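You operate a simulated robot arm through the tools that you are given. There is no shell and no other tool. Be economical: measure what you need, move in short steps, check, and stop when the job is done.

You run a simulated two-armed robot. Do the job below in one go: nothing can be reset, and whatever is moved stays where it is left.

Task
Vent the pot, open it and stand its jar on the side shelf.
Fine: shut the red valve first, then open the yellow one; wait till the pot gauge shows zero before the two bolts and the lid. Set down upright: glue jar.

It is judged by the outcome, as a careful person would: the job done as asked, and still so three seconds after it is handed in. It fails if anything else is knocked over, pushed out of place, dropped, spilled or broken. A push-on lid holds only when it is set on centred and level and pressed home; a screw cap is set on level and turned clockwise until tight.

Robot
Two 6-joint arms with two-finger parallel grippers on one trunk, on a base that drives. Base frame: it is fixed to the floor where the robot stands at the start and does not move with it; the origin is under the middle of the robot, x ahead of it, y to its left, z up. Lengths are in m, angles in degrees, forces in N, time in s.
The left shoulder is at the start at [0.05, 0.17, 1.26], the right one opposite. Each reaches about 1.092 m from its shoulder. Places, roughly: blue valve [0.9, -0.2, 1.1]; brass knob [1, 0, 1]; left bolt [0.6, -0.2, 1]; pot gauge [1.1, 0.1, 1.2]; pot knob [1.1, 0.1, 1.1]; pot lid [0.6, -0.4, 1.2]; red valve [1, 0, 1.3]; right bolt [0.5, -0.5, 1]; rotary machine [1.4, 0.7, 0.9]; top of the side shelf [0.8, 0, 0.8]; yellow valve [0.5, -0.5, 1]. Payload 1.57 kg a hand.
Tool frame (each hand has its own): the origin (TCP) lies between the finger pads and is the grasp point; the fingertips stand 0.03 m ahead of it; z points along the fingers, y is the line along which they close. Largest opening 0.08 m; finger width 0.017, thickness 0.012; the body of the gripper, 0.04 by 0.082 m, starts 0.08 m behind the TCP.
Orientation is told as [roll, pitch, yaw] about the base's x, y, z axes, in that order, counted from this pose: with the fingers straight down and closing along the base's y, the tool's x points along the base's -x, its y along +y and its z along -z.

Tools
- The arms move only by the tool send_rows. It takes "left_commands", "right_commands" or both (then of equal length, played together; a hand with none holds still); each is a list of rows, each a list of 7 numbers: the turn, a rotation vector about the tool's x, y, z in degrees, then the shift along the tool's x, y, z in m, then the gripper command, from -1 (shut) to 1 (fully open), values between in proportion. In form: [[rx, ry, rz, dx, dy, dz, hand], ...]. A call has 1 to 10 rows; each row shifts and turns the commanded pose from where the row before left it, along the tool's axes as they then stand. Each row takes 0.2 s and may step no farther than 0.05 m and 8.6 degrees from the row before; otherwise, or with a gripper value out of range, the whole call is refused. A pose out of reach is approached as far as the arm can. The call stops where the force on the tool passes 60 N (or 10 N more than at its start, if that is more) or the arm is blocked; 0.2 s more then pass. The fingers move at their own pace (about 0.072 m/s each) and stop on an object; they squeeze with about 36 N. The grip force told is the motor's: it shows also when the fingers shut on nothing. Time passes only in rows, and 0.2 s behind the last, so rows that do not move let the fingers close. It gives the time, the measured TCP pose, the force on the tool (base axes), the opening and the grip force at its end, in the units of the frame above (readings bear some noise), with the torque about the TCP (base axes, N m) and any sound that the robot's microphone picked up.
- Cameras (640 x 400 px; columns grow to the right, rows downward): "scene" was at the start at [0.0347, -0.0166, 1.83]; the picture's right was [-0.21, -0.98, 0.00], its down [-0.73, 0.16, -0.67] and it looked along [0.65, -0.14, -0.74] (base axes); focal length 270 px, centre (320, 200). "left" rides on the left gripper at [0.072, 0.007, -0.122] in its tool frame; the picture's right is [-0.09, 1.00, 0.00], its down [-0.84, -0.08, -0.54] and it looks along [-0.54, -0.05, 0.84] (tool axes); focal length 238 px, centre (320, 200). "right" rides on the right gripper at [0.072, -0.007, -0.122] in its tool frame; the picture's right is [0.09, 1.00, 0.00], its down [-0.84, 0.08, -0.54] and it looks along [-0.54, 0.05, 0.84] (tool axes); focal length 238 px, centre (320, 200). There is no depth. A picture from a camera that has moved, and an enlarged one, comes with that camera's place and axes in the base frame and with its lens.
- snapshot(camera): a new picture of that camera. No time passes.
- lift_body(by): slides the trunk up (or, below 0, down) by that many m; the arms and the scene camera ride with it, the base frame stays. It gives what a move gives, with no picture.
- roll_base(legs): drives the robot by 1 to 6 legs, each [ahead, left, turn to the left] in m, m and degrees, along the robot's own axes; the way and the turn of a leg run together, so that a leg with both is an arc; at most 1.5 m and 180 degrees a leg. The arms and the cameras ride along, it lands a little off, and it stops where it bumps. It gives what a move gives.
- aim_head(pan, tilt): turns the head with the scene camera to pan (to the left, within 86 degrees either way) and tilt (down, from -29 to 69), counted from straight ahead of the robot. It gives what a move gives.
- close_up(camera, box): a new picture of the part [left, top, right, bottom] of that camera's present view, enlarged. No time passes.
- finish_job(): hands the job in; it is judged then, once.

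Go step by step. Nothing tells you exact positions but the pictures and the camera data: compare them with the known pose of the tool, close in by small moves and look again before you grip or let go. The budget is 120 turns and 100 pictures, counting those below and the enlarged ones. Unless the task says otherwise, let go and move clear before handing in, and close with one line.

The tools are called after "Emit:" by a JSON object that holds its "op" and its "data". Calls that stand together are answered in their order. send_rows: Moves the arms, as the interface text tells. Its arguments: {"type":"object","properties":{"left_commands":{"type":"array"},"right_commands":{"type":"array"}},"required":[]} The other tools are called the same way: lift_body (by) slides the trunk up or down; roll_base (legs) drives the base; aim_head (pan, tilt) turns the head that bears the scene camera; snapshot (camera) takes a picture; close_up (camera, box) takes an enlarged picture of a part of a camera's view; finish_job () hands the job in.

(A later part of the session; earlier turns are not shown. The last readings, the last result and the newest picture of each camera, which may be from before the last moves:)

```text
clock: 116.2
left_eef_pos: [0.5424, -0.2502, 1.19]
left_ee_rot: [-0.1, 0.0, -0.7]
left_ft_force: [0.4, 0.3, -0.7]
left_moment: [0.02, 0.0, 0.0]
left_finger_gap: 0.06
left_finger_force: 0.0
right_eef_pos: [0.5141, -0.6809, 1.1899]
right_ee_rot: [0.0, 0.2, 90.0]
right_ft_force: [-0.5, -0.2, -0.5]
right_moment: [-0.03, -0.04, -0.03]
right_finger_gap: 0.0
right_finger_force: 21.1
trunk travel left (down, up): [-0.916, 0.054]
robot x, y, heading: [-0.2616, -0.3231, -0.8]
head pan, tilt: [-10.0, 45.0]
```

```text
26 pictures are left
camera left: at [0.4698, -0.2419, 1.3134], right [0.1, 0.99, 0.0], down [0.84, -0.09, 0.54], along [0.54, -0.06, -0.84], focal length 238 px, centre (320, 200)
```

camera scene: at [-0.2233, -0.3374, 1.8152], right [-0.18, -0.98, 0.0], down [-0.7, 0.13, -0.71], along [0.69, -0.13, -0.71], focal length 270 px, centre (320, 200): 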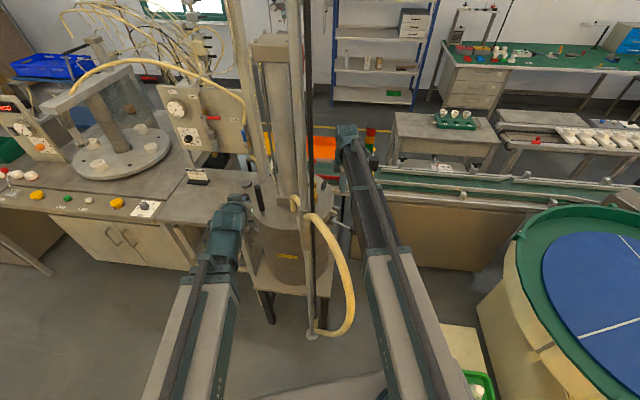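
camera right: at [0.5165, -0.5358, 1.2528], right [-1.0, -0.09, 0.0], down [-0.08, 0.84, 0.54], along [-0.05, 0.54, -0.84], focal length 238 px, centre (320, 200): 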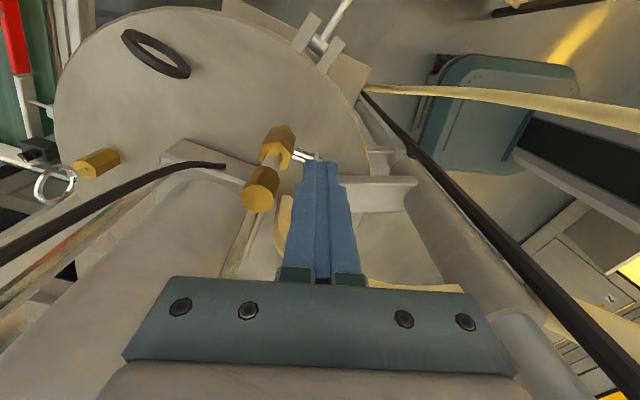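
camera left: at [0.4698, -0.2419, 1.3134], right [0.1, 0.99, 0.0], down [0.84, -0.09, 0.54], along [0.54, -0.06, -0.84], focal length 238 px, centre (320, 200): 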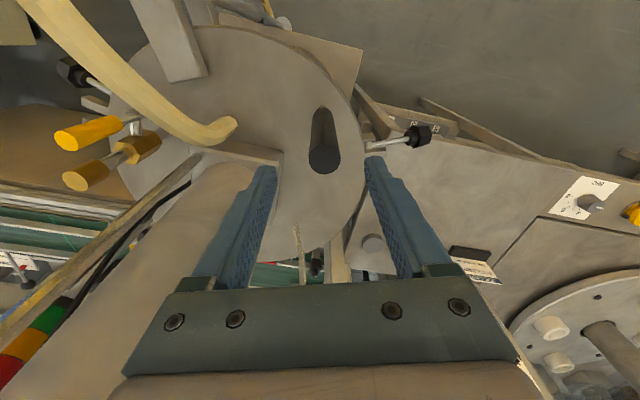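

Handle is centred between the fingers. Lowering onto it and gripping.

Emit:
{"op": "send_rows", "data": {"left_commands": [[0, 0, 0, -0.005, 0.003, 0, 0.5]]}}

Emit:
{"op": "lift_body", "data": {"by": -0.085}}

Emit:
{"op": "send_rows", "data": {"left_commands": [[0, 0, 0, 0, 0, 0, -1], [0, 0, 0, 0, 0, 0, -1], [0, 0, 0, 0, 0, 0, -1]]}}

Emit:
{"op": "lift_body", "data": {"by": 0.01}}

```text
clock: 116.6
left_eef_pos: [0.5492, -0.2483, 1.1903]
left_ee_rot: [0.1, 0.0, -0.7]
left_ft_force: [0.1, 0.1, -0.4]
left_moment: [0.03, -0.03, -0.02]
left_finger_gap: 0.0601
left_finger_force: 0.0
right_eef_pos: [0.5142, -0.6817, 1.1901]
right_ee_rot: [-0.1, 0.0, 90.0]
right_ft_force: [0.2, -0.8, 0.6]
right_moment: [-0.02, -0.03, 0.03]
right_finger_gap: 0.0
right_finger_force: 21.2
trunk travel left (down, up): [-0.916, 0.054]
robot x, y, heading: [-0.2636, -0.325, -0.7]
head pan, tilt: [-10.0, 45.0]
```

```text
clock: 117.8
left_eef_pos: [0.5485, -0.247, 1.1056]
left_ee_rot: [-0.1, 0.1, -0.7]
left_ft_force: [-0.2, 0.0, 0.1]
left_moment: [-0.01, 0.01, 0.01]
left_finger_gap: 0.0599
left_finger_force: 0.1
right_eef_pos: [0.5132, -0.6796, 1.1058]
right_ee_rot: [0.0, 0.1, 90.1]
right_ft_force: [0.1, 0.2, 1.1]
right_moment: [-0.02, -0.02, 0.01]
right_finger_gap: 0.0
right_finger_force: 21.3
trunk travel left (down, up): [-0.831, 0.139]
robot x, y, heading: [-0.2618, -0.3229, -0.7]
head pan, tilt: [-10.0, 45.0]
```

```text
clock: 118.6
left_eef_pos: [0.5479, -0.2467, 1.1054]
left_ee_rot: [0.0, 0.0, -0.8]
left_ft_force: [1.9, 3.6, 2.3]
left_moment: [0.03, 0.21, 0.0]
left_finger_gap: 0.0239
left_finger_force: 36.0
right_eef_pos: [0.5147, -0.6803, 1.1055]
right_ee_rot: [0.1, 0.2, 90.0]
right_ft_force: [-1.0, 0.6, 0.3]
right_moment: [0.02, -0.01, 0.02]
right_finger_gap: 0.0
right_finger_force: 21.5
trunk travel left (down, up): [-0.831, 0.139]
robot x, y, heading: [-0.2619, -0.3238, -0.6]
head pan, tilt: [-10.0, 45.0]
```

```text
clock: 119.2
left_eef_pos: [0.5507, -0.2478, 1.1147]
left_ee_rot: [0.0, 0.1, -0.6]
left_ft_force: [-0.8, -1.6, -27.6]
left_moment: [0.49, -0.49, 0.12]
left_finger_gap: 0.024
left_finger_force: 36.0
right_eef_pos: [0.5151, -0.6805, 1.1144]
right_ee_rot: [0.1, 0.1, 90.0]
right_ft_force: [0.4, 0.1, 0.2]
right_moment: [-0.02, -0.02, -0.01]
right_finger_gap: 0.0
right_finger_force: 21.0
trunk travel left (down, up): [-0.841, 0.129]
robot x, y, heading: [-0.2601, -0.3221, -0.6]
head pan, tilt: [-10.0, 45.0]
```

Lifting 10 mm gave 28 N downward. I'll lift a bit more and see if the lid comes along or the grip slips.

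Emit:
{"op": "lift_body", "data": {"by": 0.02}}

Emit:
{"op": "close_up", "data": {"camera": "scene", "box": [230, 160, 390, 280]}}

```text
clock: 119.9
left_eef_pos: [0.563, -0.2472, 1.1323]
left_ee_rot: [0.0, -0.8, -0.6]
left_ft_force: [59.0, 2.4, 5.2]
left_moment: [-0.05, 0.94, -0.09]
left_finger_gap: 0.0001
left_finger_force: 21.2
right_eef_pos: [0.5215, -0.6804, 1.1334]
right_ee_rot: [0.3, 0.0, 90.0]
right_ft_force: [0.3, 0.1, -0.2]
right_moment: [-0.01, 0.02, -0.04]
right_finger_gap: 0.0001
right_finger_force: 21.4
trunk travel left (down, up): [-0.861, 0.109]
robot x, y, heading: [-0.2613, -0.3205, -0.7]
head pan, tilt: [-10.0, 45.0]
```

```text
3.33 times, centred on (310, 220) of scene
camera zoom: at [-0.2133, -0.3369, 1.8208], right [-0.19, -0.98, 0.0], down [-0.7, 0.13, -0.7], along [0.69, -0.13, -0.71], focal length 899 px, centre (353, 133)
```

zoom: 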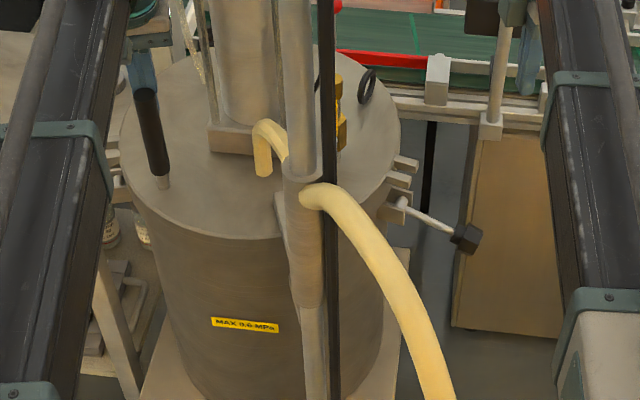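

The grip slipped off the top, so the lid does not lift easily; it probably swings on the post sleeve. I'll raise clear and try swinging instead.

Emit:
{"op": "lift_body", "data": {"by": 0.055}}

Emit:
{"op": "send_rows", "data": {"left_commands": [[0, 0, 0, 0, 0, 0, 0.5], [0, 0, 0, 0, 0, 0, 0.5], [0, 0, 0, 0, 0, 0, 0.5]]}}

Emit:
{"op": "snapshot", "data": {"camera": "left"}}

```text
clock: 120.5
left_eef_pos: [0.5602, -0.2479, 1.1707]
left_ee_rot: [-0.1, -1.9, -0.7]
left_ft_force: [30.6, 0.0, 13.3]
left_moment: [0.02, -0.53, -0.05]
left_finger_gap: 0.0
left_finger_force: 21.2
right_eef_pos: [0.5149, -0.6812, 1.1706]
right_ee_rot: [0.0, 0.2, 90.0]
right_ft_force: [-0.2, 0.4, 0.7]
right_moment: [-0.04, -0.01, -0.03]
right_finger_gap: 0.0001
right_finger_force: 21.3
trunk travel left (down, up): [-0.896, 0.074]
robot x, y, heading: [-0.26, -0.3237, -0.8]
head pan, tilt: [-10.0, 45.0]
stopped: the force on the tool passed its limit at 126 N (the readings are from after the stop); the commanded pose is now the measured one
```

```text
clock: 121.3
left_eef_pos: [0.5541, -0.2485, 1.1706]
left_ee_rot: [-0.1, -1.1, -0.6]
left_ft_force: [0.4, -0.6, 0.0]
left_moment: [0.01, 0.01, -0.02]
left_finger_gap: 0.0596
left_finger_force: 0.1
right_eef_pos: [0.5147, -0.6809, 1.1698]
right_ee_rot: [0.1, 0.1, 90.0]
right_ft_force: [1.3, 0.5, 0.4]
right_moment: [0.01, -0.02, 0.01]
right_finger_gap: 0.0
right_finger_force: 21.3
trunk travel left (down, up): [-0.896, 0.074]
robot x, y, heading: [-0.2627, -0.3209, -0.7]
head pan, tilt: [-10.0, 45.0]
```

```text
24 pictures are left
camera left: at [0.4783, -0.24, 1.2915], right [0.1, 0.99, 0.0], down [0.82, -0.09, 0.56], along [0.56, -0.06, -0.83], focal length 238 px, centre (320, 200)
```

left: 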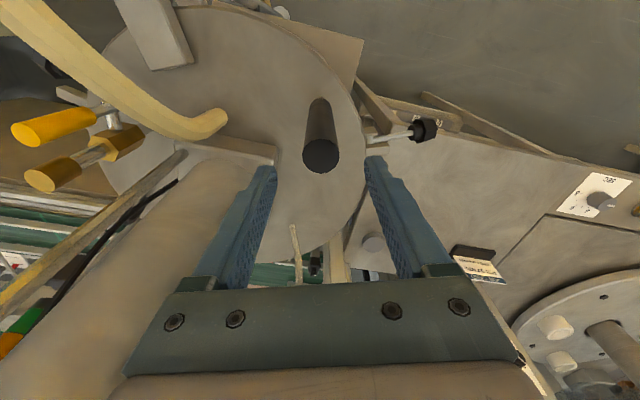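

Emit:
{"op": "send_rows", "data": {"left_commands": [[0, 1.1, 0, 0.005, 0.001, 0, 0.5]]}}

Emit:
{"op": "lift_body", "data": {"by": -0.08}}

Emit:
{"op": "send_rows", "data": {"left_commands": [[0, 0, 0, 0, 0, 0, -1], [0, 0, 0, 0, 0, 0, -1], [0, 0, 0, 0, 0, 0, -1], [0, 0, 0, 0.0066, 0.0075, 0, -1], [0, 0, 0, 0.0066, 0.0075, 0, -1]]}}

```text
clock: 121.7
left_eef_pos: [0.5494, -0.2484, 1.1721]
left_ee_rot: [-0.1, -0.1, -0.7]
left_ft_force: [-0.5, 0.2, -0.3]
left_moment: [0.01, 0.02, -0.03]
left_finger_gap: 0.0599
left_finger_force: 0.1
right_eef_pos: [0.5145, -0.6813, 1.1704]
right_ee_rot: [0.0, 0.1, 90.0]
right_ft_force: [0.1, -0.4, 0.1]
right_moment: [0.04, 0.0, 0.0]
right_finger_gap: 0.0
right_finger_force: 21.6
trunk travel left (down, up): [-0.896, 0.074]
robot x, y, heading: [-0.2623, -0.3191, -0.6]
head pan, tilt: [-10.0, 45.0]
```

```text
clock: 122.9
left_eef_pos: [0.5484, -0.2468, 1.0925]
left_ee_rot: [-0.1, -0.1, -0.6]
left_ft_force: [0.0, 0.2, 0.0]
left_moment: [-0.01, -0.03, -0.02]
left_finger_gap: 0.0599
left_finger_force: 0.0
right_eef_pos: [0.515, -0.6808, 1.091]
right_ee_rot: [0.0, 0.1, 90.1]
right_ft_force: [-1.6, 0.4, 0.1]
right_moment: [-0.01, 0.03, -0.01]
right_finger_gap: 0.0
right_finger_force: 21.6
trunk travel left (down, up): [-0.816, 0.154]
robot x, y, heading: [-0.2633, -0.3214, -0.6]
head pan, tilt: [-10.0, 45.0]
```

```text
clock: 124.1
left_eef_pos: [0.5406, -0.2467, 1.089]
left_ee_rot: [-0.3, -0.2, -1.3]
left_ft_force: [29.5, -48.3, 1.5]
left_moment: [4.06, 1.34, 0.22]
left_finger_gap: 0.0246
left_finger_force: 36.1
right_eef_pos: [0.5164, -0.6888, 1.086]
right_ee_rot: [0.2, -0.2, 89.8]
right_ft_force: [-0.2, 0.4, -1.0]
right_moment: [-0.03, 0.03, -0.03]
right_finger_gap: 0.0
right_finger_force: 21.5
trunk travel left (down, up): [-0.816, 0.154]
robot x, y, heading: [-0.2602, -0.3269, -0.8]
head pan, tilt: [-10.0, 45.0]
```

Counterclockwise is blocked. Trying clockwise.

Emit:
{"op": "send_rows", "data": {"left_commands": [[0, 0, 0, -0.0132, -0.015, 0, -1], [0, 0, 0, -0.0066, -0.0075, 0, -1], [0, 0, 0, -0.0066, -0.0075, 0, -1], [0, 0, 0, -0.006, -0.0078, 0, -1]]}}

Emit:
{"op": "close_up", "data": {"camera": "scene", "box": [230, 160, 390, 280]}}

```text
clock: 125.1
left_eef_pos: [0.5667, -0.2719, 1.0909]
left_ee_rot: [0.1, -0.1, -0.8]
left_ft_force: [-16.9, -13.0, -5.0]
left_moment: [1.07, -0.05, -0.13]
left_finger_gap: 0.0237
left_finger_force: 36.0
right_eef_pos: [0.5141, -0.6818, 1.0913]
right_ee_rot: [0.0, -0.1, 89.9]
right_ft_force: [-0.2, -0.3, -0.2]
right_moment: [0.02, -0.01, 0.0]
right_finger_gap: 0.0
right_finger_force: 21.6
trunk travel left (down, up): [-0.816, 0.154]
robot x, y, heading: [-0.261, -0.3236, -0.5]
head pan, tilt: [-10.0, 45.0]
```

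```text
3.33 times, centred on (310, 220) of scene
camera zoom: at [-0.225, -0.3397, 1.7754], right [-0.19, -0.98, 0.0], down [-0.69, 0.13, -0.71], along [0.7, -0.13, -0.71], focal length 899 px, centre (353, 133)
```

zoom: 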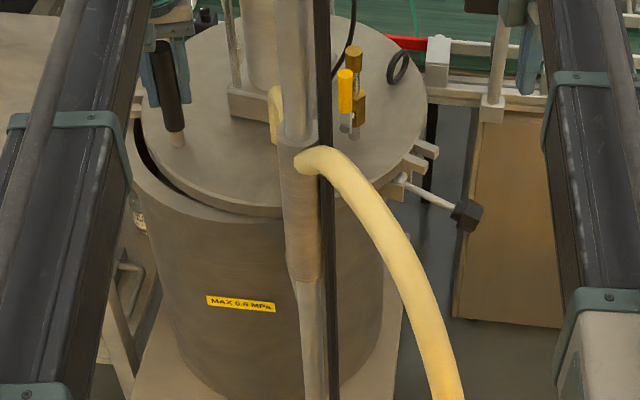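

The lid swings clockwise about the post with roughly 20 N. I'll follow the arc with the gripped handle to about 30°.

Emit:
{"op": "send_rows", "data": {"left_commands": [[0, 0, 0, -0.011, -0.0175, 0, -1], [0, 0, 0, -0.0096, -0.019, 0, -1], [0, 0, 0, -0.0074, -0.0195, 0, -1], [0, 0, 0, -0.006, -0.02, 0, -1], [0, 0, 0, -0.004, -0.021, 0, -1]]}}

Emit:
{"op": "snapshot", "data": {"camera": "left"}}

```text
clock: 126.3
left_eef_pos: [0.6069, -0.3739, 1.0911]
left_ee_rot: [0.0, -0.3, -0.7]
left_ft_force: [12.1, -3.9, 15.1]
left_moment: [1.65, -0.11, 0.2]
left_finger_gap: 0.0239
left_finger_force: 35.6
right_eef_pos: [0.5135, -0.6834, 1.091]
right_ee_rot: [-0.1, 0.0, 90.0]
right_ft_force: [-1.2, 0.8, -0.1]
right_moment: [0.04, 0.0, -0.03]
right_finger_gap: 0.0
right_finger_force: 21.6
trunk travel left (down, up): [-0.816, 0.154]
robot x, y, heading: [-0.2623, -0.3254, -0.5]
head pan, tilt: [-10.0, 45.0]
```

```text
22 pictures are left
camera left: at [0.5341, -0.3654, 1.2131], right [0.11, 0.99, 0.0], down [0.83, -0.09, 0.55], along [0.54, -0.06, -0.84], focal length 238 px, centre (320, 200)
```

left: 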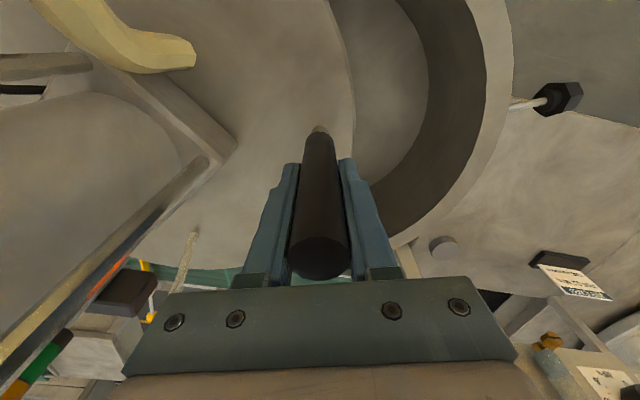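

The lid is swinging well and the pot is opening. I'll release, raise clear, retract both arms, and drive back left so the left arm can finish the swing and reach the jar.

Emit:
{"op": "send_rows", "data": {"left_commands": [[0, 0, 0, 0, 0, 0, 0.6], [0, 0, 0, 0, 0, 0, 0.6], [0, 0, 0, 0, 0, 0, 0.6]], "right_commands": [[0, 0, 0, 0.01, 0.045, 0, -1], [0, 0, 0, 0.01, 0.045, 0, -1], [0, 0, 0, 0.01, 0.045, 0, -1]]}}

Emit:
{"op": "lift_body", "data": {"by": 0.1}}

Emit:
{"op": "send_rows", "data": {"left_commands": [[0, 0, 0, 0.01, 0.04, 0, 0.6], [0, 0, 0, 0.01, 0.04, 0, 0.6], [0, 0, 0, 0.03, 0.03, 0, 0.6], [0, 0, 0, 0.04, 0.02, 0, 0.6], [0, 0, 0, 0.04, 0.01, 0, 0.6], [0, 0, 0, 0.04, 0.01, 0, 0.6], [0, 0, 0, 0.04, 0.01, 0, 0.6], [0, 0, 0, 0.04, 0, 0, 0.6], [0, 0, 0, 0, 0, 0, 0.6]], "right_commands": [[0, 0, 0, 0.01, 0.045, 0, -1], [0, 0, 0, 0.01, 0.045, 0, -1], [0, 0, 0, 0.01, 0.045, 0, -1], [0, 0, 0, 0.01, 0.045, 0, -1], [0, 0, 0, 0.01, 0.045, 0, -1], [0, 0, 0, 0.01, 0.045, 0, -1], [0, 0, 0, 0.01, 0.045, 0, -1], [0, 0, 0, 0.01, 0.045, 0, -1], [0, 0, 0, 0.01, 0.045, 0, -1]]}}

Emit:
{"op": "roll_base", "data": {"legs": [[0, 0.4, 0]]}}

Emit:
{"op": "snapshot", "data": {"camera": "scene"}}

```text
clock: 127.1
left_eef_pos: [0.6049, -0.3692, 1.0902]
left_ee_rot: [0.0, -0.1, -0.7]
left_ft_force: [-0.4, 0.1, 0.0]
left_moment: [-0.02, -0.03, -0.04]
left_finger_gap: 0.0639
left_finger_force: 0.1
right_eef_pos: [0.3772, -0.7107, 1.0906]
right_ee_rot: [0.1, 0.1, 90.0]
right_ft_force: [0.6, -0.1, 0.0]
right_moment: [0.0, -0.01, 0.01]
right_finger_gap: 0.0
right_finger_force: 21.7
trunk travel left (down, up): [-0.816, 0.154]
robot x, y, heading: [-0.2631, -0.3247, -0.8]
head pan, tilt: [-10.0, 45.0]
```

```text
clock: 128.4
left_eef_pos: [0.6071, -0.3696, 1.1903]
left_ee_rot: [-0.1, -0.1, -0.7]
left_ft_force: [-0.8, 0.3, 0.9]
left_moment: [0.0, 0.02, 0.02]
left_finger_gap: 0.064
left_finger_force: 0.0
right_eef_pos: [0.3776, -0.7106, 1.1916]
right_ee_rot: [0.1, 0.0, 90.0]
right_ft_force: [-0.4, 0.3, -0.7]
right_moment: [-0.01, -0.01, 0.0]
right_finger_gap: 0.0
right_finger_force: 21.2
trunk travel left (down, up): [-0.916, 0.054]
robot x, y, heading: [-0.2606, -0.3214, -0.6]
head pan, tilt: [-10.0, 45.0]
```

```text
clock: 130.4
left_eef_pos: [0.3601, -0.2062, 1.1887]
left_ee_rot: [0.0, -0.1, -0.7]
left_ft_force: [0.1, -0.1, 0.0]
left_moment: [0.02, -0.01, 0.01]
left_finger_gap: 0.064
left_finger_force: 0.1
left hand out of reach, approached as far as the arm can: row 2, 4
right_eef_pos: [0.0026, -0.8403, 1.1908]
right_ee_rot: [0.0, -0.1, 89.9]
right_ft_force: [0.7, -0.8, 0.3]
right_moment: [0.01, 0.0, 0.0]
right_finger_gap: 0.0001
right_finger_force: 21.6
right hand out of reach, approached as far as the arm can: row 3, 7, 8, 9
trunk travel left (down, up): [-0.916, 0.054]
robot x, y, heading: [-0.2612, -0.3215, -0.6]
head pan, tilt: [-10.0, 45.0]
```

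```text
clock: 132.9
left_eef_pos: [0.3637, 0.1917, 1.1908]
left_ee_rot: [-0.2, -0.1, -0.8]
left_ft_force: [0.9, 0.5, -0.2]
left_moment: [-0.02, -0.02, -0.02]
left_finger_gap: 0.0642
left_finger_force: 0.1
right_eef_pos: [0.0062, -0.44, 1.1899]
right_ee_rot: [0.1, 0.0, 89.8]
right_ft_force: [0.0, 0.3, -0.4]
right_moment: [-0.01, -0.04, 0.0]
right_finger_gap: 0.0002
right_finger_force: 21.3
trunk travel left (down, up): [-0.916, 0.054]
robot x, y, heading: [-0.2579, 0.0754, -0.6]
head pan, tilt: [-10.0, 45.0]
```

```text
21 pictures are left
camera scene: at [-0.2182, 0.0623, 1.8753], right [-0.19, -0.98, 0.0], down [-0.69, 0.13, -0.71], along [0.69, -0.13, -0.71], focal length 270 px, centre (320, 200)
```

scene: 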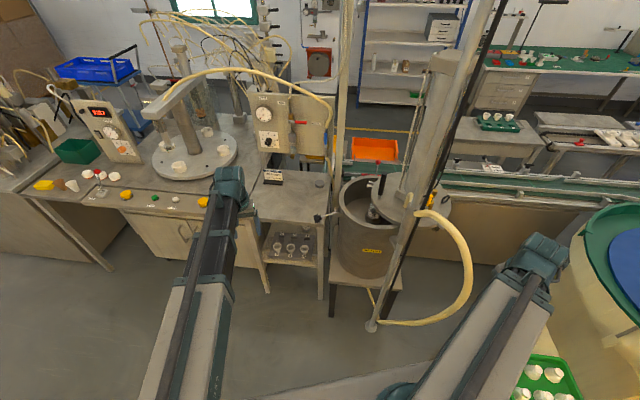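

Emit:
{"op": "roll_base", "data": {"legs": [[0.15, 0, 0]]}}

Emit:
{"op": "aim_head", "data": {"pan": -28, "tilt": 48}}

Emit:
{"op": "close_up", "data": {"camera": "scene", "box": [200, 120, 440, 270]}}

```text
clock: 134.3
left_eef_pos: [0.517, 0.1893, 1.1907]
left_ee_rot: [0.0, -0.1, -0.9]
left_ft_force: [-0.3, 0.2, -0.4]
left_moment: [0.02, 0.0, 0.01]
left_finger_gap: 0.064
left_finger_force: 0.1
right_eef_pos: [0.1594, -0.4438, 1.1905]
right_ee_rot: [0.1, 0.0, 89.9]
right_ft_force: [-2.5, 1.2, -2.0]
right_moment: [0.03, 0.13, -0.03]
right_finger_gap: 0.0
right_finger_force: 21.3
trunk travel left (down, up): [-0.916, 0.054]
robot x, y, heading: [-0.1014, 0.0702, -0.9]
head pan, tilt: [-10.0, 45.0]
```

```text
clock: 135.1
left_eef_pos: [0.5161, 0.1901, 1.1909]
left_ee_rot: [-0.1, 0.0, -0.7]
left_ft_force: [0.4, 0.7, 0.0]
left_moment: [-0.01, -0.01, 0.0]
left_finger_gap: 0.0641
left_finger_force: 0.0
right_eef_pos: [0.1588, -0.4437, 1.191]
right_ee_rot: [0.2, -0.1, 89.9]
right_ft_force: [-0.8, 1.0, 0.5]
right_moment: [0.02, 0.0, -0.01]
right_finger_gap: 0.0
right_finger_force: 21.2
trunk travel left (down, up): [-0.916, 0.054]
robot x, y, heading: [-0.1046, 0.0722, -0.9]
head pan, tilt: [-28.0, 48.0]
```

```text
2.67 times, centred on (320, 195) of scene
camera zoom: at [-0.0766, 0.0362, 1.8711], right [-0.48, -0.88, 0.0], down [-0.65, 0.36, -0.67], along [0.59, -0.32, -0.74], focal length 719 px, centre (320, 213)
```

zoom: 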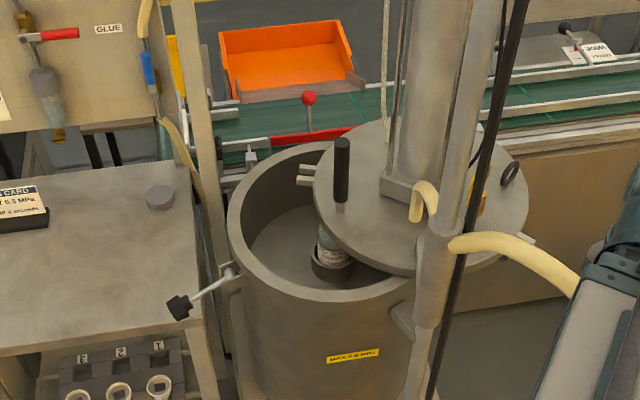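

The jar is visible in a holder inside the pot, with the lid about a third open. I'll turn the left hand (yaw −90, leaning in) to regrip the handle and stow the right arm aside.

Emit:
{"op": "send_rows", "data": {"left_commands": [[0, 0, 8.5, 0, 0, 0, 0.3], [0, 0, 8.5, 0, 0, 0, 0.3], [0, 0, 8.5, 0, 0, 0, 0.3], [0, 0, 8.5, 0, 0, 0, 0.3], [0, 0, 8.5, 0, 0, 0, 0.3], [0, 0, 8.5, 0, 0, 0, 0.3], [0, 0, 8.5, 0, 0, 0, 0.3], [0, 0, 8.5, 0, 0, 0, 0.3], [0, 0, 8.5, 0, 0, 0, 0.3], [0, 0, 8.5, 0, 0, 0, 0.3]], "right_commands": [[0, 0, 0, 0.031, 0.032, 0, -1], [0, 0, 0, 0.031, 0.032, 0, -1], [0, 0, 0, 0.031, 0.032, 0, -1], [0, 0, 0, 0.031, 0.032, 0, -1], [0, 0, 0, 0.031, 0.032, 0, -1], [0, 0, 0, 0, 0, 0, -1], [0, 0, 0, 0, 0, 0, -1], [0, 0, 0, 0, 0, 0, -1], [0, 0, 0, 0, 0, 0, -1], [0, 0, 0, 0, 0, 0, -1]]}}

Emit:
{"op": "send_rows", "data": {"left_commands": [[0, 0, 4.3, 0, 0, 0, 0.3], [0, -8.3, 0, 0, 0, 0, 0.3], [0, -8.3, 0, 0, 0, 0, 0.3], [0, -8.4, 0, 0, 0, 0, 0.3], [0, 0, 0, -0.0392, 0.0068, 0.0183, 0.3], [0, 0, 0, -0.0392, 0.0068, 0.0183, 0.3], [0, 0, 0, -0.0392, 0.0068, 0.0183, 0.3], [0, 0, 0, -0.0392, 0.0068, 0.0183, 0.3], [0, 0, 0, -0.0392, 0.0068, 0.0183, 0.3], [0, 0, 0, -0.0392, 0.0068, 0.0183, 0.3]]}}

Emit:
{"op": "send_rows", "data": {"left_commands": [[0, 0, 0, -0.0392, 0.0068, 0.0183, 0.3], [0, 0, 0, -0.0392, 0.0068, 0.0183, 0.3], [0, 0, 0, -0.0392, 0.0068, 0.0183, 0.3], [0, 0, 0, -0.0392, 0.0068, 0.0183, 0.3], [0, 0, 0, -0.0392, 0.0068, 0.0183, 0.3]]}}

Emit:
{"op": "snapshot", "data": {"camera": "left"}}

```text
clock: 137.3
left_eef_pos: [0.5179, 0.1897, 1.1909]
left_ee_rot: [0.1, -0.1, -86.0]
left_ft_force: [0.0, 0.7, -0.1]
left_moment: [0.0, 0.02, 0.01]
left_finger_gap: 0.052
left_finger_force: 0.0
right_eef_pos: [0.0044, -0.6002, 1.191]
right_ee_rot: [0.4, 0.0, 89.5]
right_ft_force: [-0.3, -0.2, -0.3]
right_moment: [0.03, -0.01, 0.03]
right_finger_gap: 0.0001
right_finger_force: 20.8
right hand out of reach, approached as far as the arm can: row 5
trunk travel left (down, up): [-0.916, 0.054]
robot x, y, heading: [-0.1048, 0.0713, -0.7]
head pan, tilt: [-28.0, 48.0]
```

```text
clock: 139.5
left_eef_pos: [0.5617, -0.0737, 1.2106]
left_ee_rot: [0.1, -25.0, -90.1]
left_ft_force: [-0.2, -0.2, -0.3]
left_moment: [0.04, 0.0, 0.02]
left_finger_gap: 0.052
left_finger_force: 0.1
left hand out of reach, approached as far as the arm can: row 3, 4
right_eef_pos: [0.0043, -0.6019, 1.1899]
right_ee_rot: [0.4, -0.1, 89.5]
right_ft_force: [-0.3, -0.4, 0.7]
right_moment: [0.0, 0.01, 0.0]
right_finger_gap: 0.0003
right_finger_force: 21.1
trunk travel left (down, up): [-0.916, 0.054]
robot x, y, heading: [-0.1038, 0.0702, -0.8]
head pan, tilt: [-28.0, 48.0]
```

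```text
clock: 140.7
left_eef_pos: [0.5928, -0.288, 1.2106]
left_ee_rot: [0.1, -25.3, -90.0]
left_ft_force: [0.4, 0.1, -0.9]
left_moment: [0.03, -0.01, 0.05]
left_finger_gap: 0.0521
left_finger_force: 0.0
right_eef_pos: [0.0056, -0.602, 1.1915]
right_ee_rot: [0.5, -0.1, 89.5]
right_ft_force: [0.0, -0.2, 0.3]
right_moment: [0.01, 0.02, -0.01]
right_finger_gap: 0.0003
right_finger_force: 21.4
trunk travel left (down, up): [-0.916, 0.054]
robot x, y, heading: [-0.1027, 0.073, -0.9]
head pan, tilt: [-28.0, 48.0]
```

```text
19 pictures are left
camera left: at [0.598, -0.1701, 1.2918], right [1.0, -0.08, 0.04], down [-0.08, -0.53, 0.85], along [-0.05, -0.85, -0.53], focal length 238 px, centre (320, 200)
```

left: 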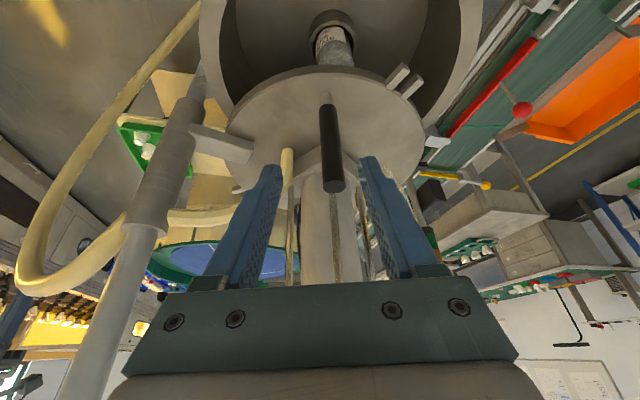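

Handle top is at about [0.600, −0.373, 1.14]. Moving over it, lowering, gripping.

Emit:
{"op": "send_rows", "data": {"left_commands": [[0, 0, 0, -0.0383, 0.004, 0.0179, 0.3], [0, 0, 0, -0.0383, 0.004, 0.0179, 0.3]]}}

Emit:
{"op": "lift_body", "data": {"by": -0.115}}

Emit:
{"op": "send_rows", "data": {"left_commands": [[0, 0, 0, 0, 0, 0, -1], [0, 0, 0, 0, 0, 0, -1], [0, 0, 0, 0, 0, 0, -1]]}}

Emit:
{"op": "snapshot", "data": {"camera": "left"}}

```text
clock: 141.3
left_eef_pos: [0.5984, -0.3736, 1.211]
left_ee_rot: [0.1, -25.2, -90.2]
left_ft_force: [0.5, -0.1, 0.4]
left_moment: [0.04, -0.03, -0.03]
left_finger_gap: 0.0519
left_finger_force: 0.1
right_eef_pos: [0.0048, -0.6001, 1.1902]
right_ee_rot: [0.4, 0.0, 89.6]
right_ft_force: [0.2, 0.1, 0.8]
right_moment: [-0.02, -0.02, -0.01]
right_finger_gap: 0.0
right_finger_force: 21.3
trunk travel left (down, up): [-0.916, 0.054]
robot x, y, heading: [-0.0987, 0.0715, -0.7]
head pan, tilt: [-28.0, 48.0]
```

```text
clock: 142.8
left_eef_pos: [0.5983, -0.372, 1.0972]
left_ee_rot: [0.2, -25.1, -90.3]
left_ft_force: [-0.2, 0.7, 0.3]
left_moment: [0.01, -0.01, 0.0]
left_finger_gap: 0.052
left_finger_force: 0.1
right_eef_pos: [0.0051, -0.6012, 1.0756]
right_ee_rot: [0.3, -0.2, 89.5]
right_ft_force: [-0.4, -0.8, -0.6]
right_moment: [-0.03, 0.02, -0.04]
right_finger_gap: 0.0001
right_finger_force: 21.3
trunk travel left (down, up): [-0.801, 0.169]
robot x, y, heading: [-0.1057, 0.0707, -0.8]
head pan, tilt: [-28.0, 48.0]
```

```text
clock: 143.6
left_eef_pos: [0.6028, -0.3711, 1.0977]
left_ee_rot: [0.2, -25.1, -89.9]
left_ft_force: [17.0, 0.9, 10.6]
left_moment: [-0.01, 0.73, 0.23]
left_finger_gap: 0.024
left_finger_force: 35.7
right_eef_pos: [0.0067, -0.6001, 1.0758]
right_ee_rot: [0.4, -0.1, 89.4]
right_ft_force: [0.4, -0.1, 0.4]
right_moment: [0.01, 0.03, 0.03]
right_finger_gap: 0.0
right_finger_force: 21.5
trunk travel left (down, up): [-0.801, 0.169]
robot x, y, heading: [-0.1015, 0.0736, -0.9]
head pan, tilt: [-28.0, 48.0]
```

```text
18 pictures are left
camera left: at [0.6075, -0.2535, 1.1768], right [1.0, -0.08, 0.04], down [-0.08, -0.53, 0.85], along [-0.05, -0.85, -0.53], focal length 238 px, centre (320, 200)
```

left: 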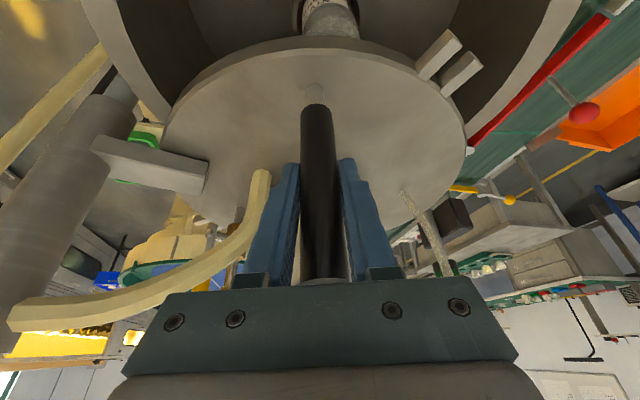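

Gripped. Swinging the lid along its arc.

Emit:
{"op": "send_rows", "data": {"left_commands": [[0, 0, 0, -0.0183, 0.005, 0.0085, -1], [0, 0, 0, -0.0186, -0.0001, 0.0087, -1], [0, 0, 0, -0.0185, -0.002, 0.0086, -1], [0, 0, 0, -0.0182, -0.0039, 0.0085, -1]]}}

Emit:
{"op": "send_rows", "data": {"left_commands": [[0, 0, 0, -0.0178, -0.0057, 0.0083, -1], [0, 0, 0, -0.0173, -0.0074, 0.0081, -1], [0, 0, 0, -0.0166, -0.0092, 0.0077, -1], [0, 0, 0, -0.0157, -0.0108, 0.0073, -1]]}}

Emit:
{"op": "close_up", "data": {"camera": "scene", "box": [200, 100, 440, 250]}}

```text
clock: 144.6
left_eef_pos: [0.5997, -0.4452, 1.0949]
left_ee_rot: [0.7, -25.7, -89.7]
left_ft_force: [49.9, -11.6, 26.3]
left_moment: [0.54, 1.58, -0.29]
left_finger_gap: 0.0238
left_finger_force: 36.2
left hand out of reach, approached as far as the arm can: row 4
right_eef_pos: [0.0103, -0.6013, 1.0757]
right_ee_rot: [0.6, 0.0, 89.4]
right_ft_force: [0.2, -0.1, -0.1]
right_moment: [0.04, -0.01, -0.03]
right_finger_gap: 0.0001
right_finger_force: 21.7
trunk travel left (down, up): [-0.801, 0.169]
robot x, y, heading: [-0.1008, 0.0728, -0.6]
head pan, tilt: [-28.0, 48.0]
```

```text
clock: 144.9
left_eef_pos: [0.5997, -0.4459, 1.0959]
left_ee_rot: [1.3, -25.6, -89.5]
left_ft_force: [12.6, -1.3, -1.7]
left_moment: [0.23, 1.63, -0.15]
left_finger_gap: 0.0243
left_finger_force: 36.6
left hand out of reach, approached as far as the arm can: row 1
right_eef_pos: [0.0076, -0.601, 1.0738]
right_ee_rot: [0.5, -0.1, 89.6]
right_ft_force: [-0.3, -0.2, -0.7]
right_moment: [0.02, 0.0, 0.01]
right_finger_gap: 0.0003
right_finger_force: 21.4
trunk travel left (down, up): [-0.801, 0.169]
robot x, y, heading: [-0.1019, 0.0738, -1.0]
head pan, tilt: [-28.0, 48.0]
stopped in row 1 (left hand): the force on the tool passed its limit at 72 N (the readings are from after the stop); the commanded pose is now the measured one
```

```text
2.67 times, centred on (320, 175) of scene
camera zoom: at [-0.0746, 0.0339, 1.7553], right [-0.48, -0.88, 0.0], down [-0.65, 0.36, -0.67], along [0.59, -0.32, -0.74], focal length 719 px, centre (320, 267)
```

zoom: 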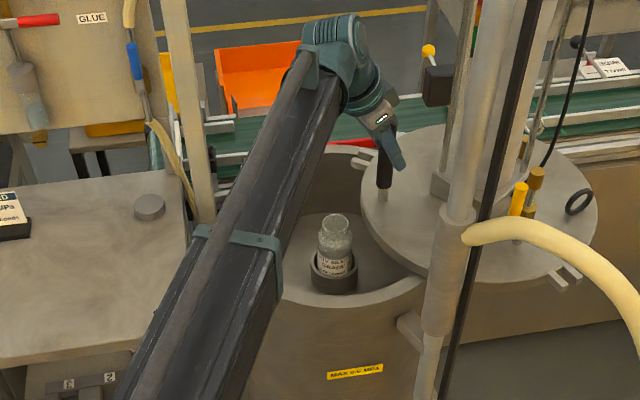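

The jar is in view with a lid turned about 53°. A finger probably touched the tower's tie rods, so I'll slide off the handle and push from behind with closed fingers.

Emit:
{"op": "send_rows", "data": {"left_commands": [[0, 0, 0, 0, 0, 0, 0.4], [0, 0, 0, 0, 0, 0, 0.4], [0, 0, 0, 0.0227, 0.001, -0.0106, 0.4], [0, 0, 0, 0.0227, 0.001, -0.0106, 0.4], [0, 0, 0, 0, 0, 0, -1], [0, 0, 0, 0, 0, 0, -1], [0, 0, 0, 0, 0, 0, -1]]}}

Emit:
{"op": "send_rows", "data": {"left_commands": [[0, 0, 0, -0.0283, 0.0, 0.0132, -1], [0, 0, 0, -0.0274, -0.0077, 0.0128, -1], [0, 0, 0, -0.0262, -0.0118, 0.0122, -1], [0, 0, 0, -0.0244, -0.0158, 0.0114, -1]]}}

Emit:
{"op": "close_up", "data": {"camera": "scene", "box": [200, 100, 440, 250]}}

```text
clock: 146.5
left_eef_pos: [0.5987, -0.397, 1.0969]
left_ee_rot: [1.2, -25.7, -89.7]
left_ft_force: [0.9, 1.0, -0.1]
left_moment: [0.01, -0.01, 0.03]
left_finger_gap: 0.0002
left_finger_force: 21.0
right_eef_pos: [0.0071, -0.6, 1.0744]
right_ee_rot: [0.4, 0.0, 89.5]
right_ft_force: [1.0, -0.1, 0.5]
right_moment: [-0.02, 0.02, -0.02]
right_finger_gap: 0.0
right_finger_force: 21.4
trunk travel left (down, up): [-0.801, 0.169]
robot x, y, heading: [-0.1058, 0.0728, -0.9]
head pan, tilt: [-28.0, 48.0]
```

```text
clock: 147.5
left_eef_pos: [0.5443, -0.4961, 1.098]
left_ee_rot: [1.3, -25.6, -89.7]
left_ft_force: [1.2, -0.4, 0.8]
left_moment: [-0.02, 0.0, 0.01]
left_finger_gap: 0.0
left_finger_force: 21.1
left hand out of reach, approached as far as the arm can: row 2, 3, 4
right_eef_pos: [0.0065, -0.6009, 1.076]
right_ee_rot: [0.4, -0.1, 89.5]
right_ft_force: [0.2, 0.3, -0.4]
right_moment: [-0.01, 0.01, 0.06]
right_finger_gap: 0.0
right_finger_force: 21.7
trunk travel left (down, up): [-0.801, 0.169]
robot x, y, heading: [-0.1064, 0.0749, -0.7]
head pan, tilt: [-28.0, 48.0]
```

```text
2.67 times, centred on (320, 175) of scene
camera zoom: at [-0.0763, 0.035, 1.7561], right [-0.48, -0.88, 0.0], down [-0.65, 0.36, -0.67], along [0.59, -0.32, -0.74], focal length 719 px, centre (320, 267)
```

zoom: 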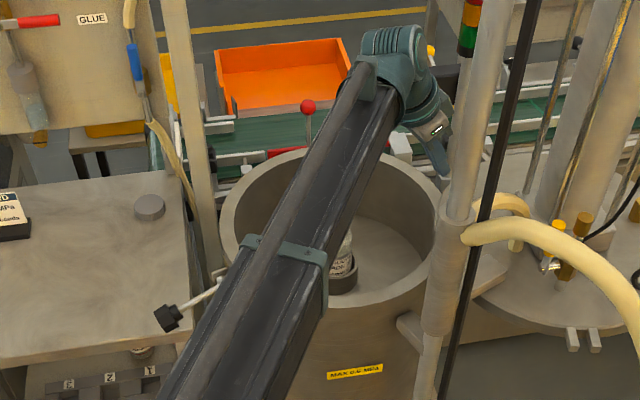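

The lid has swung well clear to the right and the pot is fully open. I'll raise, straighten the hand and look down at the jar.

Emit:
{"op": "lift_body", "data": {"by": 0.14}}

Emit:
{"op": "send_rows", "data": {"left_commands": [[0, 8.3, 0, 0.035, 0.012, -0.015, 0.5], [0, 8.3, 0, 0.038, 0.012, -0.01, 0.5], [0, 9.0, 0, 0.04, 0.012, 0, 0.5]]}}

Emit:
{"op": "snapshot", "data": {"camera": "left"}}

```text
clock: 149.2
left_eef_pos: [0.545, -0.4944, 1.238]
left_ee_rot: [1.3, -25.7, -89.8]
left_ft_force: [0.6, -0.2, -0.2]
left_moment: [-0.04, -0.02, 0.0]
left_finger_gap: 0.0
left_finger_force: 21.9
right_eef_pos: [0.0062, -0.6004, 1.2168]
right_ee_rot: [0.4, 0.1, 89.6]
right_ft_force: [-0.1, -0.8, -1.0]
right_moment: [0.0, 0.02, -0.01]
right_finger_gap: 0.0
right_finger_force: 20.6
trunk travel left (down, up): [-0.941, 0.029]
robot x, y, heading: [-0.1032, 0.0722, -0.4]
head pan, tilt: [-28.0, 48.0]
```

```text
refused: row 3 steps farther than a row can; nothing moved
```

```text
15 pictures are left
camera left: at [0.5477, -0.3765, 1.3169], right [1.0, -0.07, 0.06], down [-0.09, -0.52, 0.85], along [-0.03, -0.85, -0.52], focal length 238 px, centre (320, 200)
```

left: 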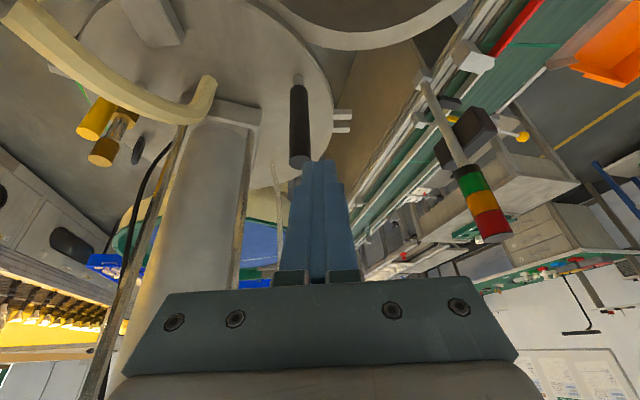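

Emit:
{"op": "send_rows", "data": {"left_commands": [[0, 8.5, 0, 0, 0, 0, 0.9], [0, 8.5, 0, 0, 0, 0, 0.9], [0, 8.5, 0, 0, 0, 0, 0.9], [0, 0, 0, 0.041, 0.0125, 0, 0.9], [0, 0, 0, 0.041, 0.0125, 0, 0.9], [0, 0, 0, 0.041, 0.0125, 0, 0.9], [0, 0, 0, 0.041, 0.0125, 0, 0.9], [0, 0, 0, 0.041, 0.0125, 0, 0.9], [0, 0, 0, 0.041, 0.0125, 0, 0.9]]}}

Emit:
{"op": "snapshot", "data": {"camera": "left"}}

```text
clock: 151.2
left_eef_pos: [0.5698, -0.1896, 1.2167]
left_ee_rot: [1.1, -0.4, -89.1]
left_ft_force: [0.6, 0.8, 0.1]
left_moment: [-0.01, 0.01, 0.03]
left_finger_gap: 0.0757
left_finger_force: 0.1
left hand out of reach, approached as far as the arm can: row 1, 2, 3
right_eef_pos: [0.0062, -0.5997, 1.2155]
right_ee_rot: [0.5, 0.0, 89.4]
right_ft_force: [0.4, -0.9, 0.2]
right_moment: [-0.02, -0.03, 0.05]
right_finger_gap: 0.0
right_finger_force: 22.0
trunk travel left (down, up): [-0.941, 0.029]
robot x, y, heading: [-0.1004, 0.0746, -0.6]
head pan, tilt: [-28.0, 48.0]
```

```text
14 pictures are left
camera left: at [0.5718, -0.117, 1.3382], right [1.0, -0.08, 0.02], down [-0.08, -0.84, 0.54], along [-0.03, -0.54, -0.84], focal length 238 px, centre (320, 200)
```

left: 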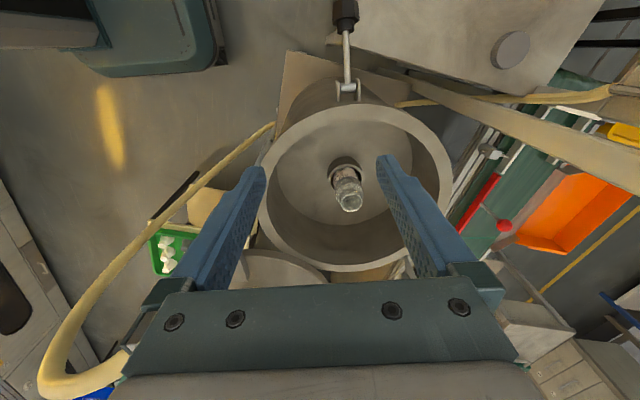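

The jar stands near [0.617, −0.369], top around z 0.97. Moving above it and checking alignment.

Emit:
{"op": "send_rows", "data": {"left_commands": [[0, 0, 0, -0.0358, 0.0094, 0, 1], [0, 0, 0, -0.0358, 0.0094, 0, 1], [0, 0, 0, -0.0358, 0.0094, 0, 1], [0, 0, 0, -0.0358, 0.0094, 0, 1], [0, 0, 0, -0.0358, 0.0094, 0, 1]]}}

Emit:
{"op": "lift_body", "data": {"by": -0.12}}

Emit:
{"op": "snapshot", "data": {"camera": "left"}}

```text
clock: 152.4
left_eef_pos: [0.5975, -0.3459, 1.2167]
left_ee_rot: [1.4, -0.3, -89.2]
left_ft_force: [-0.4, 0.2, -0.3]
left_moment: [0.02, 0.01, -0.01]
left_finger_gap: 0.0801
left_finger_force: 0.2
left hand out of reach, approached as far as the arm can: row 2, 5
right_eef_pos: [0.0045, -0.6002, 1.2163]
right_ee_rot: [0.3, 0.0, 89.6]
right_ft_force: [0.6, 0.4, -0.9]
right_moment: [-0.02, 0.0, 0.0]
right_finger_gap: 0.0
right_finger_force: 21.3
trunk travel left (down, up): [-0.941, 0.029]
robot x, y, heading: [-0.1021, 0.0731, -1.0]
head pan, tilt: [-28.0, 48.0]
```

```text
clock: 153.9
left_eef_pos: [0.5992, -0.3463, 1.0965]
left_ee_rot: [1.3, -0.4, -89.1]
left_ft_force: [-0.3, 0.4, 0.2]
left_moment: [0.0, 0.0, 0.02]
left_finger_gap: 0.0798
left_finger_force: 0.0
right_eef_pos: [0.0063, -0.6, 1.0968]
right_ee_rot: [0.3, 0.0, 89.5]
right_ft_force: [0.6, -0.5, 0.2]
right_moment: [0.01, 0.0, 0.0]
right_finger_gap: 0.0
right_finger_force: 21.4
trunk travel left (down, up): [-0.821, 0.149]
robot x, y, heading: [-0.0978, 0.0752, -0.6]
head pan, tilt: [-28.0, 48.0]
```

```text
13 pictures are left
camera left: at [0.6007, -0.2725, 1.2183], right [1.0, -0.08, 0.02], down [-0.08, -0.84, 0.54], along [-0.02, -0.54, -0.84], focal length 238 px, centre (320, 200)
```

left: 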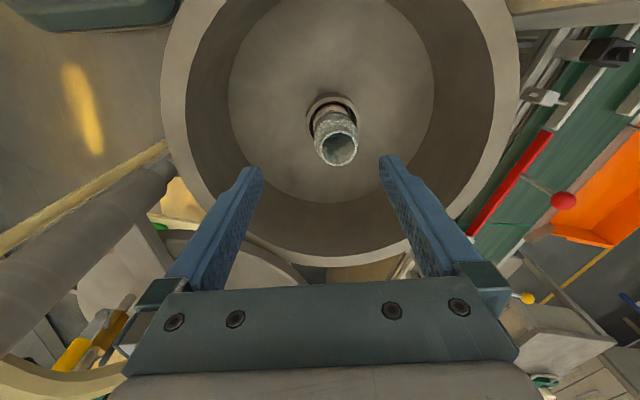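

Emit:
{"op": "send_rows", "data": {"left_commands": [[0, 0, 0, -0.013, 0.009, 0, 1], [0, 0, 0, -0.013, 0.009, 0, 1]]}}

Emit:
{"op": "lift_body", "data": {"by": -0.1}}

Emit:
{"op": "snapshot", "data": {"camera": "left"}}

```text
clock: 154.5
left_eef_pos: [0.5995, -0.3466, 1.0965]
left_ee_rot: [1.2, -0.4, -89.1]
left_ft_force: [0.1, -0.1, 0.0]
left_moment: [-0.02, -0.01, 0.02]
left_finger_gap: 0.0801
left_finger_force: 0.1
left hand out of reach, approached as far as the arm can: row 1, 2
right_eef_pos: [0.0067, -0.6009, 1.0974]
right_ee_rot: [0.5, 0.0, 89.5]
right_ft_force: [0.0, -0.3, 0.4]
right_moment: [0.02, 0.01, -0.01]
right_finger_gap: 0.0
right_finger_force: 21.1
trunk travel left (down, up): [-0.821, 0.149]
robot x, y, heading: [-0.1059, 0.0745, -0.6]
head pan, tilt: [-28.0, 48.0]
```

```text
clock: 155.8
left_eef_pos: [0.5994, -0.3458, 0.9964]
left_ee_rot: [1.4, -0.3, -89.1]
left_ft_force: [-0.1, 0.0, 0.0]
left_moment: [-0.01, 0.0, -0.01]
left_finger_gap: 0.08
left_finger_force: 0.0
right_eef_pos: [0.006, -0.6003, 0.9961]
right_ee_rot: [0.3, 0.0, 89.5]
right_ft_force: [-0.2, -0.5, -0.7]
right_moment: [0.02, 0.05, 0.02]
right_finger_gap: 0.0
right_finger_force: 21.7
trunk travel left (down, up): [-0.721, 0.249]
robot x, y, heading: [-0.1023, 0.0761, -0.8]
head pan, tilt: [-28.0, 48.0]
```

```text
12 pictures are left
camera left: at [0.6007, -0.2725, 1.1183], right [1.0, -0.08, 0.02], down [-0.08, -0.84, 0.54], along [-0.02, -0.54, -0.84], focal length 238 px, centre (320, 200)
```

left: 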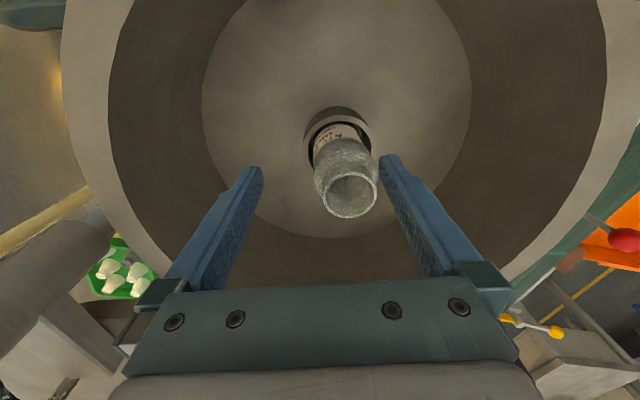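

The arm is at full extension, so I'll raise slightly and nudge the base forward and right for reach.

Emit:
{"op": "lift_body", "data": {"by": 0.05}}

Emit:
{"op": "roll_base", "data": {"legs": [[0.06, -0.03, 0]]}}

```text
clock: 156.7
left_eef_pos: [0.599, -0.346, 1.0453]
left_ee_rot: [1.4, -0.2, -89.1]
left_ft_force: [-0.2, 1.2, -0.2]
left_moment: [0.02, -0.02, 0.02]
left_finger_gap: 0.0803
left_finger_force: 0.2
right_eef_pos: [0.0058, -0.6007, 1.046]
right_ee_rot: [0.4, -0.1, 89.4]
right_ft_force: [-0.1, 0.3, 0.2]
right_moment: [0.0, 0.03, -0.02]
right_finger_gap: 0.0
right_finger_force: 20.9
trunk travel left (down, up): [-0.771, 0.199]
robot x, y, heading: [-0.1026, 0.0707, -0.8]
head pan, tilt: [-28.0, 48.0]
```

```text
clock: 157.7
left_eef_pos: [0.6603, -0.3767, 1.0444]
left_ee_rot: [1.2, -0.3, -89.1]
left_ft_force: [0.4, 0.0, 0.3]
left_moment: [0.01, 0.02, 0.0]
left_finger_gap: 0.08
left_finger_force: 0.0
right_eef_pos: [0.0669, -0.6309, 1.0459]
right_ee_rot: [0.3, -0.2, 89.5]
right_ft_force: [0.5, -0.2, -0.9]
right_moment: [0.01, 0.06, -0.02]
right_finger_gap: 0.0
right_finger_force: 21.0
trunk travel left (down, up): [-0.771, 0.199]
robot x, y, heading: [-0.0436, 0.0419, -0.3]
head pan, tilt: [-28.0, 48.0]
```

Emit:
{"op": "send_rows", "data": {"left_commands": [[1.2, 0.3, 0, 0, -0.02, 0, 1], [0, 0, 0, 0.002, -0.019, 0, 1]], "right_commands": [[0, 0, 0, 0, 0.04, 0, -1], [0, 0, 0, 0, 0.04, 0, -1]]}}

Emit:
{"op": "lift_body", "data": {"by": -0.07}}

Emit:
{"op": "snapshot", "data": {"camera": "left"}}

```text
clock: 158.3
left_eef_pos: [0.6169, -0.3727, 1.0465]
left_ee_rot: [0.1, 0.0, -89.2]
left_ft_force: [-0.2, -0.6, 0.1]
left_moment: [-0.02, 0.0, 0.01]
left_finger_gap: 0.0801
left_finger_force: 0.0
right_eef_pos: [0.0507, -0.6252, 1.0455]
right_ee_rot: [1.0, 0.1, 88.2]
right_ft_force: [-0.7, 0.3, -0.2]
right_moment: [-0.03, -0.01, -0.02]
right_finger_gap: 0.0003
right_finger_force: 21.3
right hand out of reach, approached as far as the arm can: row 1, 2
trunk travel left (down, up): [-0.771, 0.199]
robot x, y, heading: [-0.0431, 0.0432, -0.9]
head pan, tilt: [-28.0, 48.0]
```

```text
clock: 159.4
left_eef_pos: [0.6186, -0.3746, 0.9759]
left_ee_rot: [0.0, 0.0, -89.0]
left_ft_force: [0.4, -0.6, 0.5]
left_moment: [-0.04, 0.0, -0.02]
left_finger_gap: 0.08
left_finger_force: 0.0
right_eef_pos: [0.0512, -0.6261, 0.9774]
right_ee_rot: [0.9, 0.1, 88.2]
right_ft_force: [-0.2, -0.1, 0.6]
right_moment: [0.0, 0.02, 0.02]
right_finger_gap: 0.0
right_finger_force: 20.8
trunk travel left (down, up): [-0.701, 0.269]
robot x, y, heading: [-0.0394, 0.044, -0.6]
head pan, tilt: [-28.0, 48.0]
```

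```text
11 pictures are left
camera left: at [0.6224, -0.3014, 1.0985], right [1.0, -0.08, 0.0], down [-0.07, -0.84, 0.54], along [-0.04, -0.54, -0.84], focal length 238 px, centre (320, 200)
```

left: 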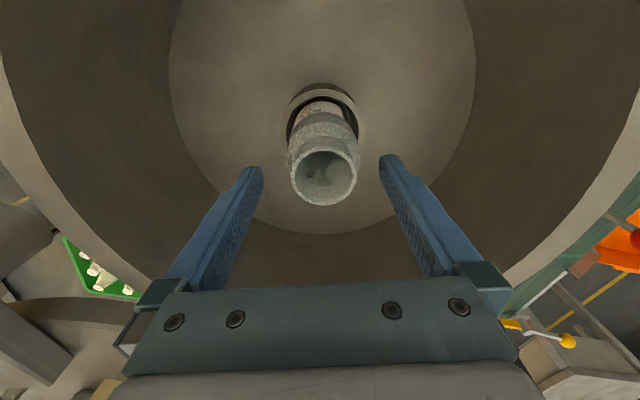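

The jar is centred between the fingers, top at z≈0.96. Lowering and gripping.

Emit:
{"op": "lift_body", "data": {"by": -0.065}}

Emit:
{"op": "send_rows", "data": {"left_commands": [[0, 0, 0, 0, 0.001, 0, -1], [0, 0, 0, 0, 0, 0, -1], [0, 0, 0, 0, 0, 0, -1]]}}

Emit:
{"op": "lift_body", "data": {"by": 0.03}}

Emit:
{"op": "snapshot", "data": {"camera": "left"}}

```text
clock: 160.4
left_eef_pos: [0.6181, -0.3744, 0.9106]
left_ee_rot: [0.2, 0.0, -89.1]
left_ft_force: [-0.4, 0.1, 0.2]
left_moment: [0.03, 0.01, -0.01]
left_finger_gap: 0.08
left_finger_force: 0.1
right_eef_pos: [0.0518, -0.6257, 0.9099]
right_ee_rot: [1.0, 0.1, 88.1]
right_ft_force: [0.5, -0.4, 0.4]
right_moment: [0.01, -0.02, 0.0]
right_finger_gap: 0.0001
right_finger_force: 21.0
trunk travel left (down, up): [-0.636, 0.334]
robot x, y, heading: [-0.0459, 0.0416, -0.7]
head pan, tilt: [-28.0, 48.0]
```

```text
clock: 161.2
left_eef_pos: [0.6196, -0.3735, 0.9112]
left_ee_rot: [0.0, -0.1, -89.1]
left_ft_force: [0.3, -0.8, 0.8]
left_moment: [-0.05, 0.1, -0.01]
left_finger_gap: 0.0553
left_finger_force: 35.6
right_eef_pos: [0.0526, -0.6268, 0.9107]
right_ee_rot: [0.9, 0.1, 88.2]
right_ft_force: [0.0, -0.2, 0.5]
right_moment: [0.0, -0.02, -0.02]
right_finger_gap: 0.0
right_finger_force: 21.0
trunk travel left (down, up): [-0.636, 0.334]
robot x, y, heading: [-0.0406, 0.0457, -0.7]
head pan, tilt: [-28.0, 48.0]
```

```text
clock: 162.0
left_eef_pos: [0.6195, -0.3741, 0.9411]
left_ee_rot: [0.0, 0.0, -89.1]
left_ft_force: [0.3, 0.5, -2.9]
left_moment: [0.0, -0.04, 0.0]
left_finger_gap: 0.0553
left_finger_force: 36.4
right_eef_pos: [0.0525, -0.6265, 0.9402]
right_ee_rot: [0.9, 0.1, 88.2]
right_ft_force: [-0.2, 0.5, 0.8]
right_moment: [0.0, 0.04, 0.01]
right_finger_gap: 0.0001
right_finger_force: 21.0
trunk travel left (down, up): [-0.666, 0.304]
robot x, y, heading: [-0.0425, 0.0445, -1.0]
head pan, tilt: [-28.0, 48.0]
```

```text
10 pictures are left
camera left: at [0.6237, -0.3013, 1.0631], right [1.0, -0.08, 0.0], down [-0.07, -0.84, 0.54], along [-0.04, -0.54, -0.84], focal length 238 px, centre (320, 200)
```

left: 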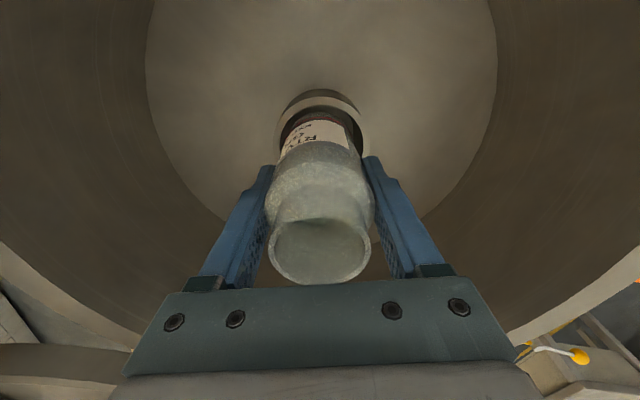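

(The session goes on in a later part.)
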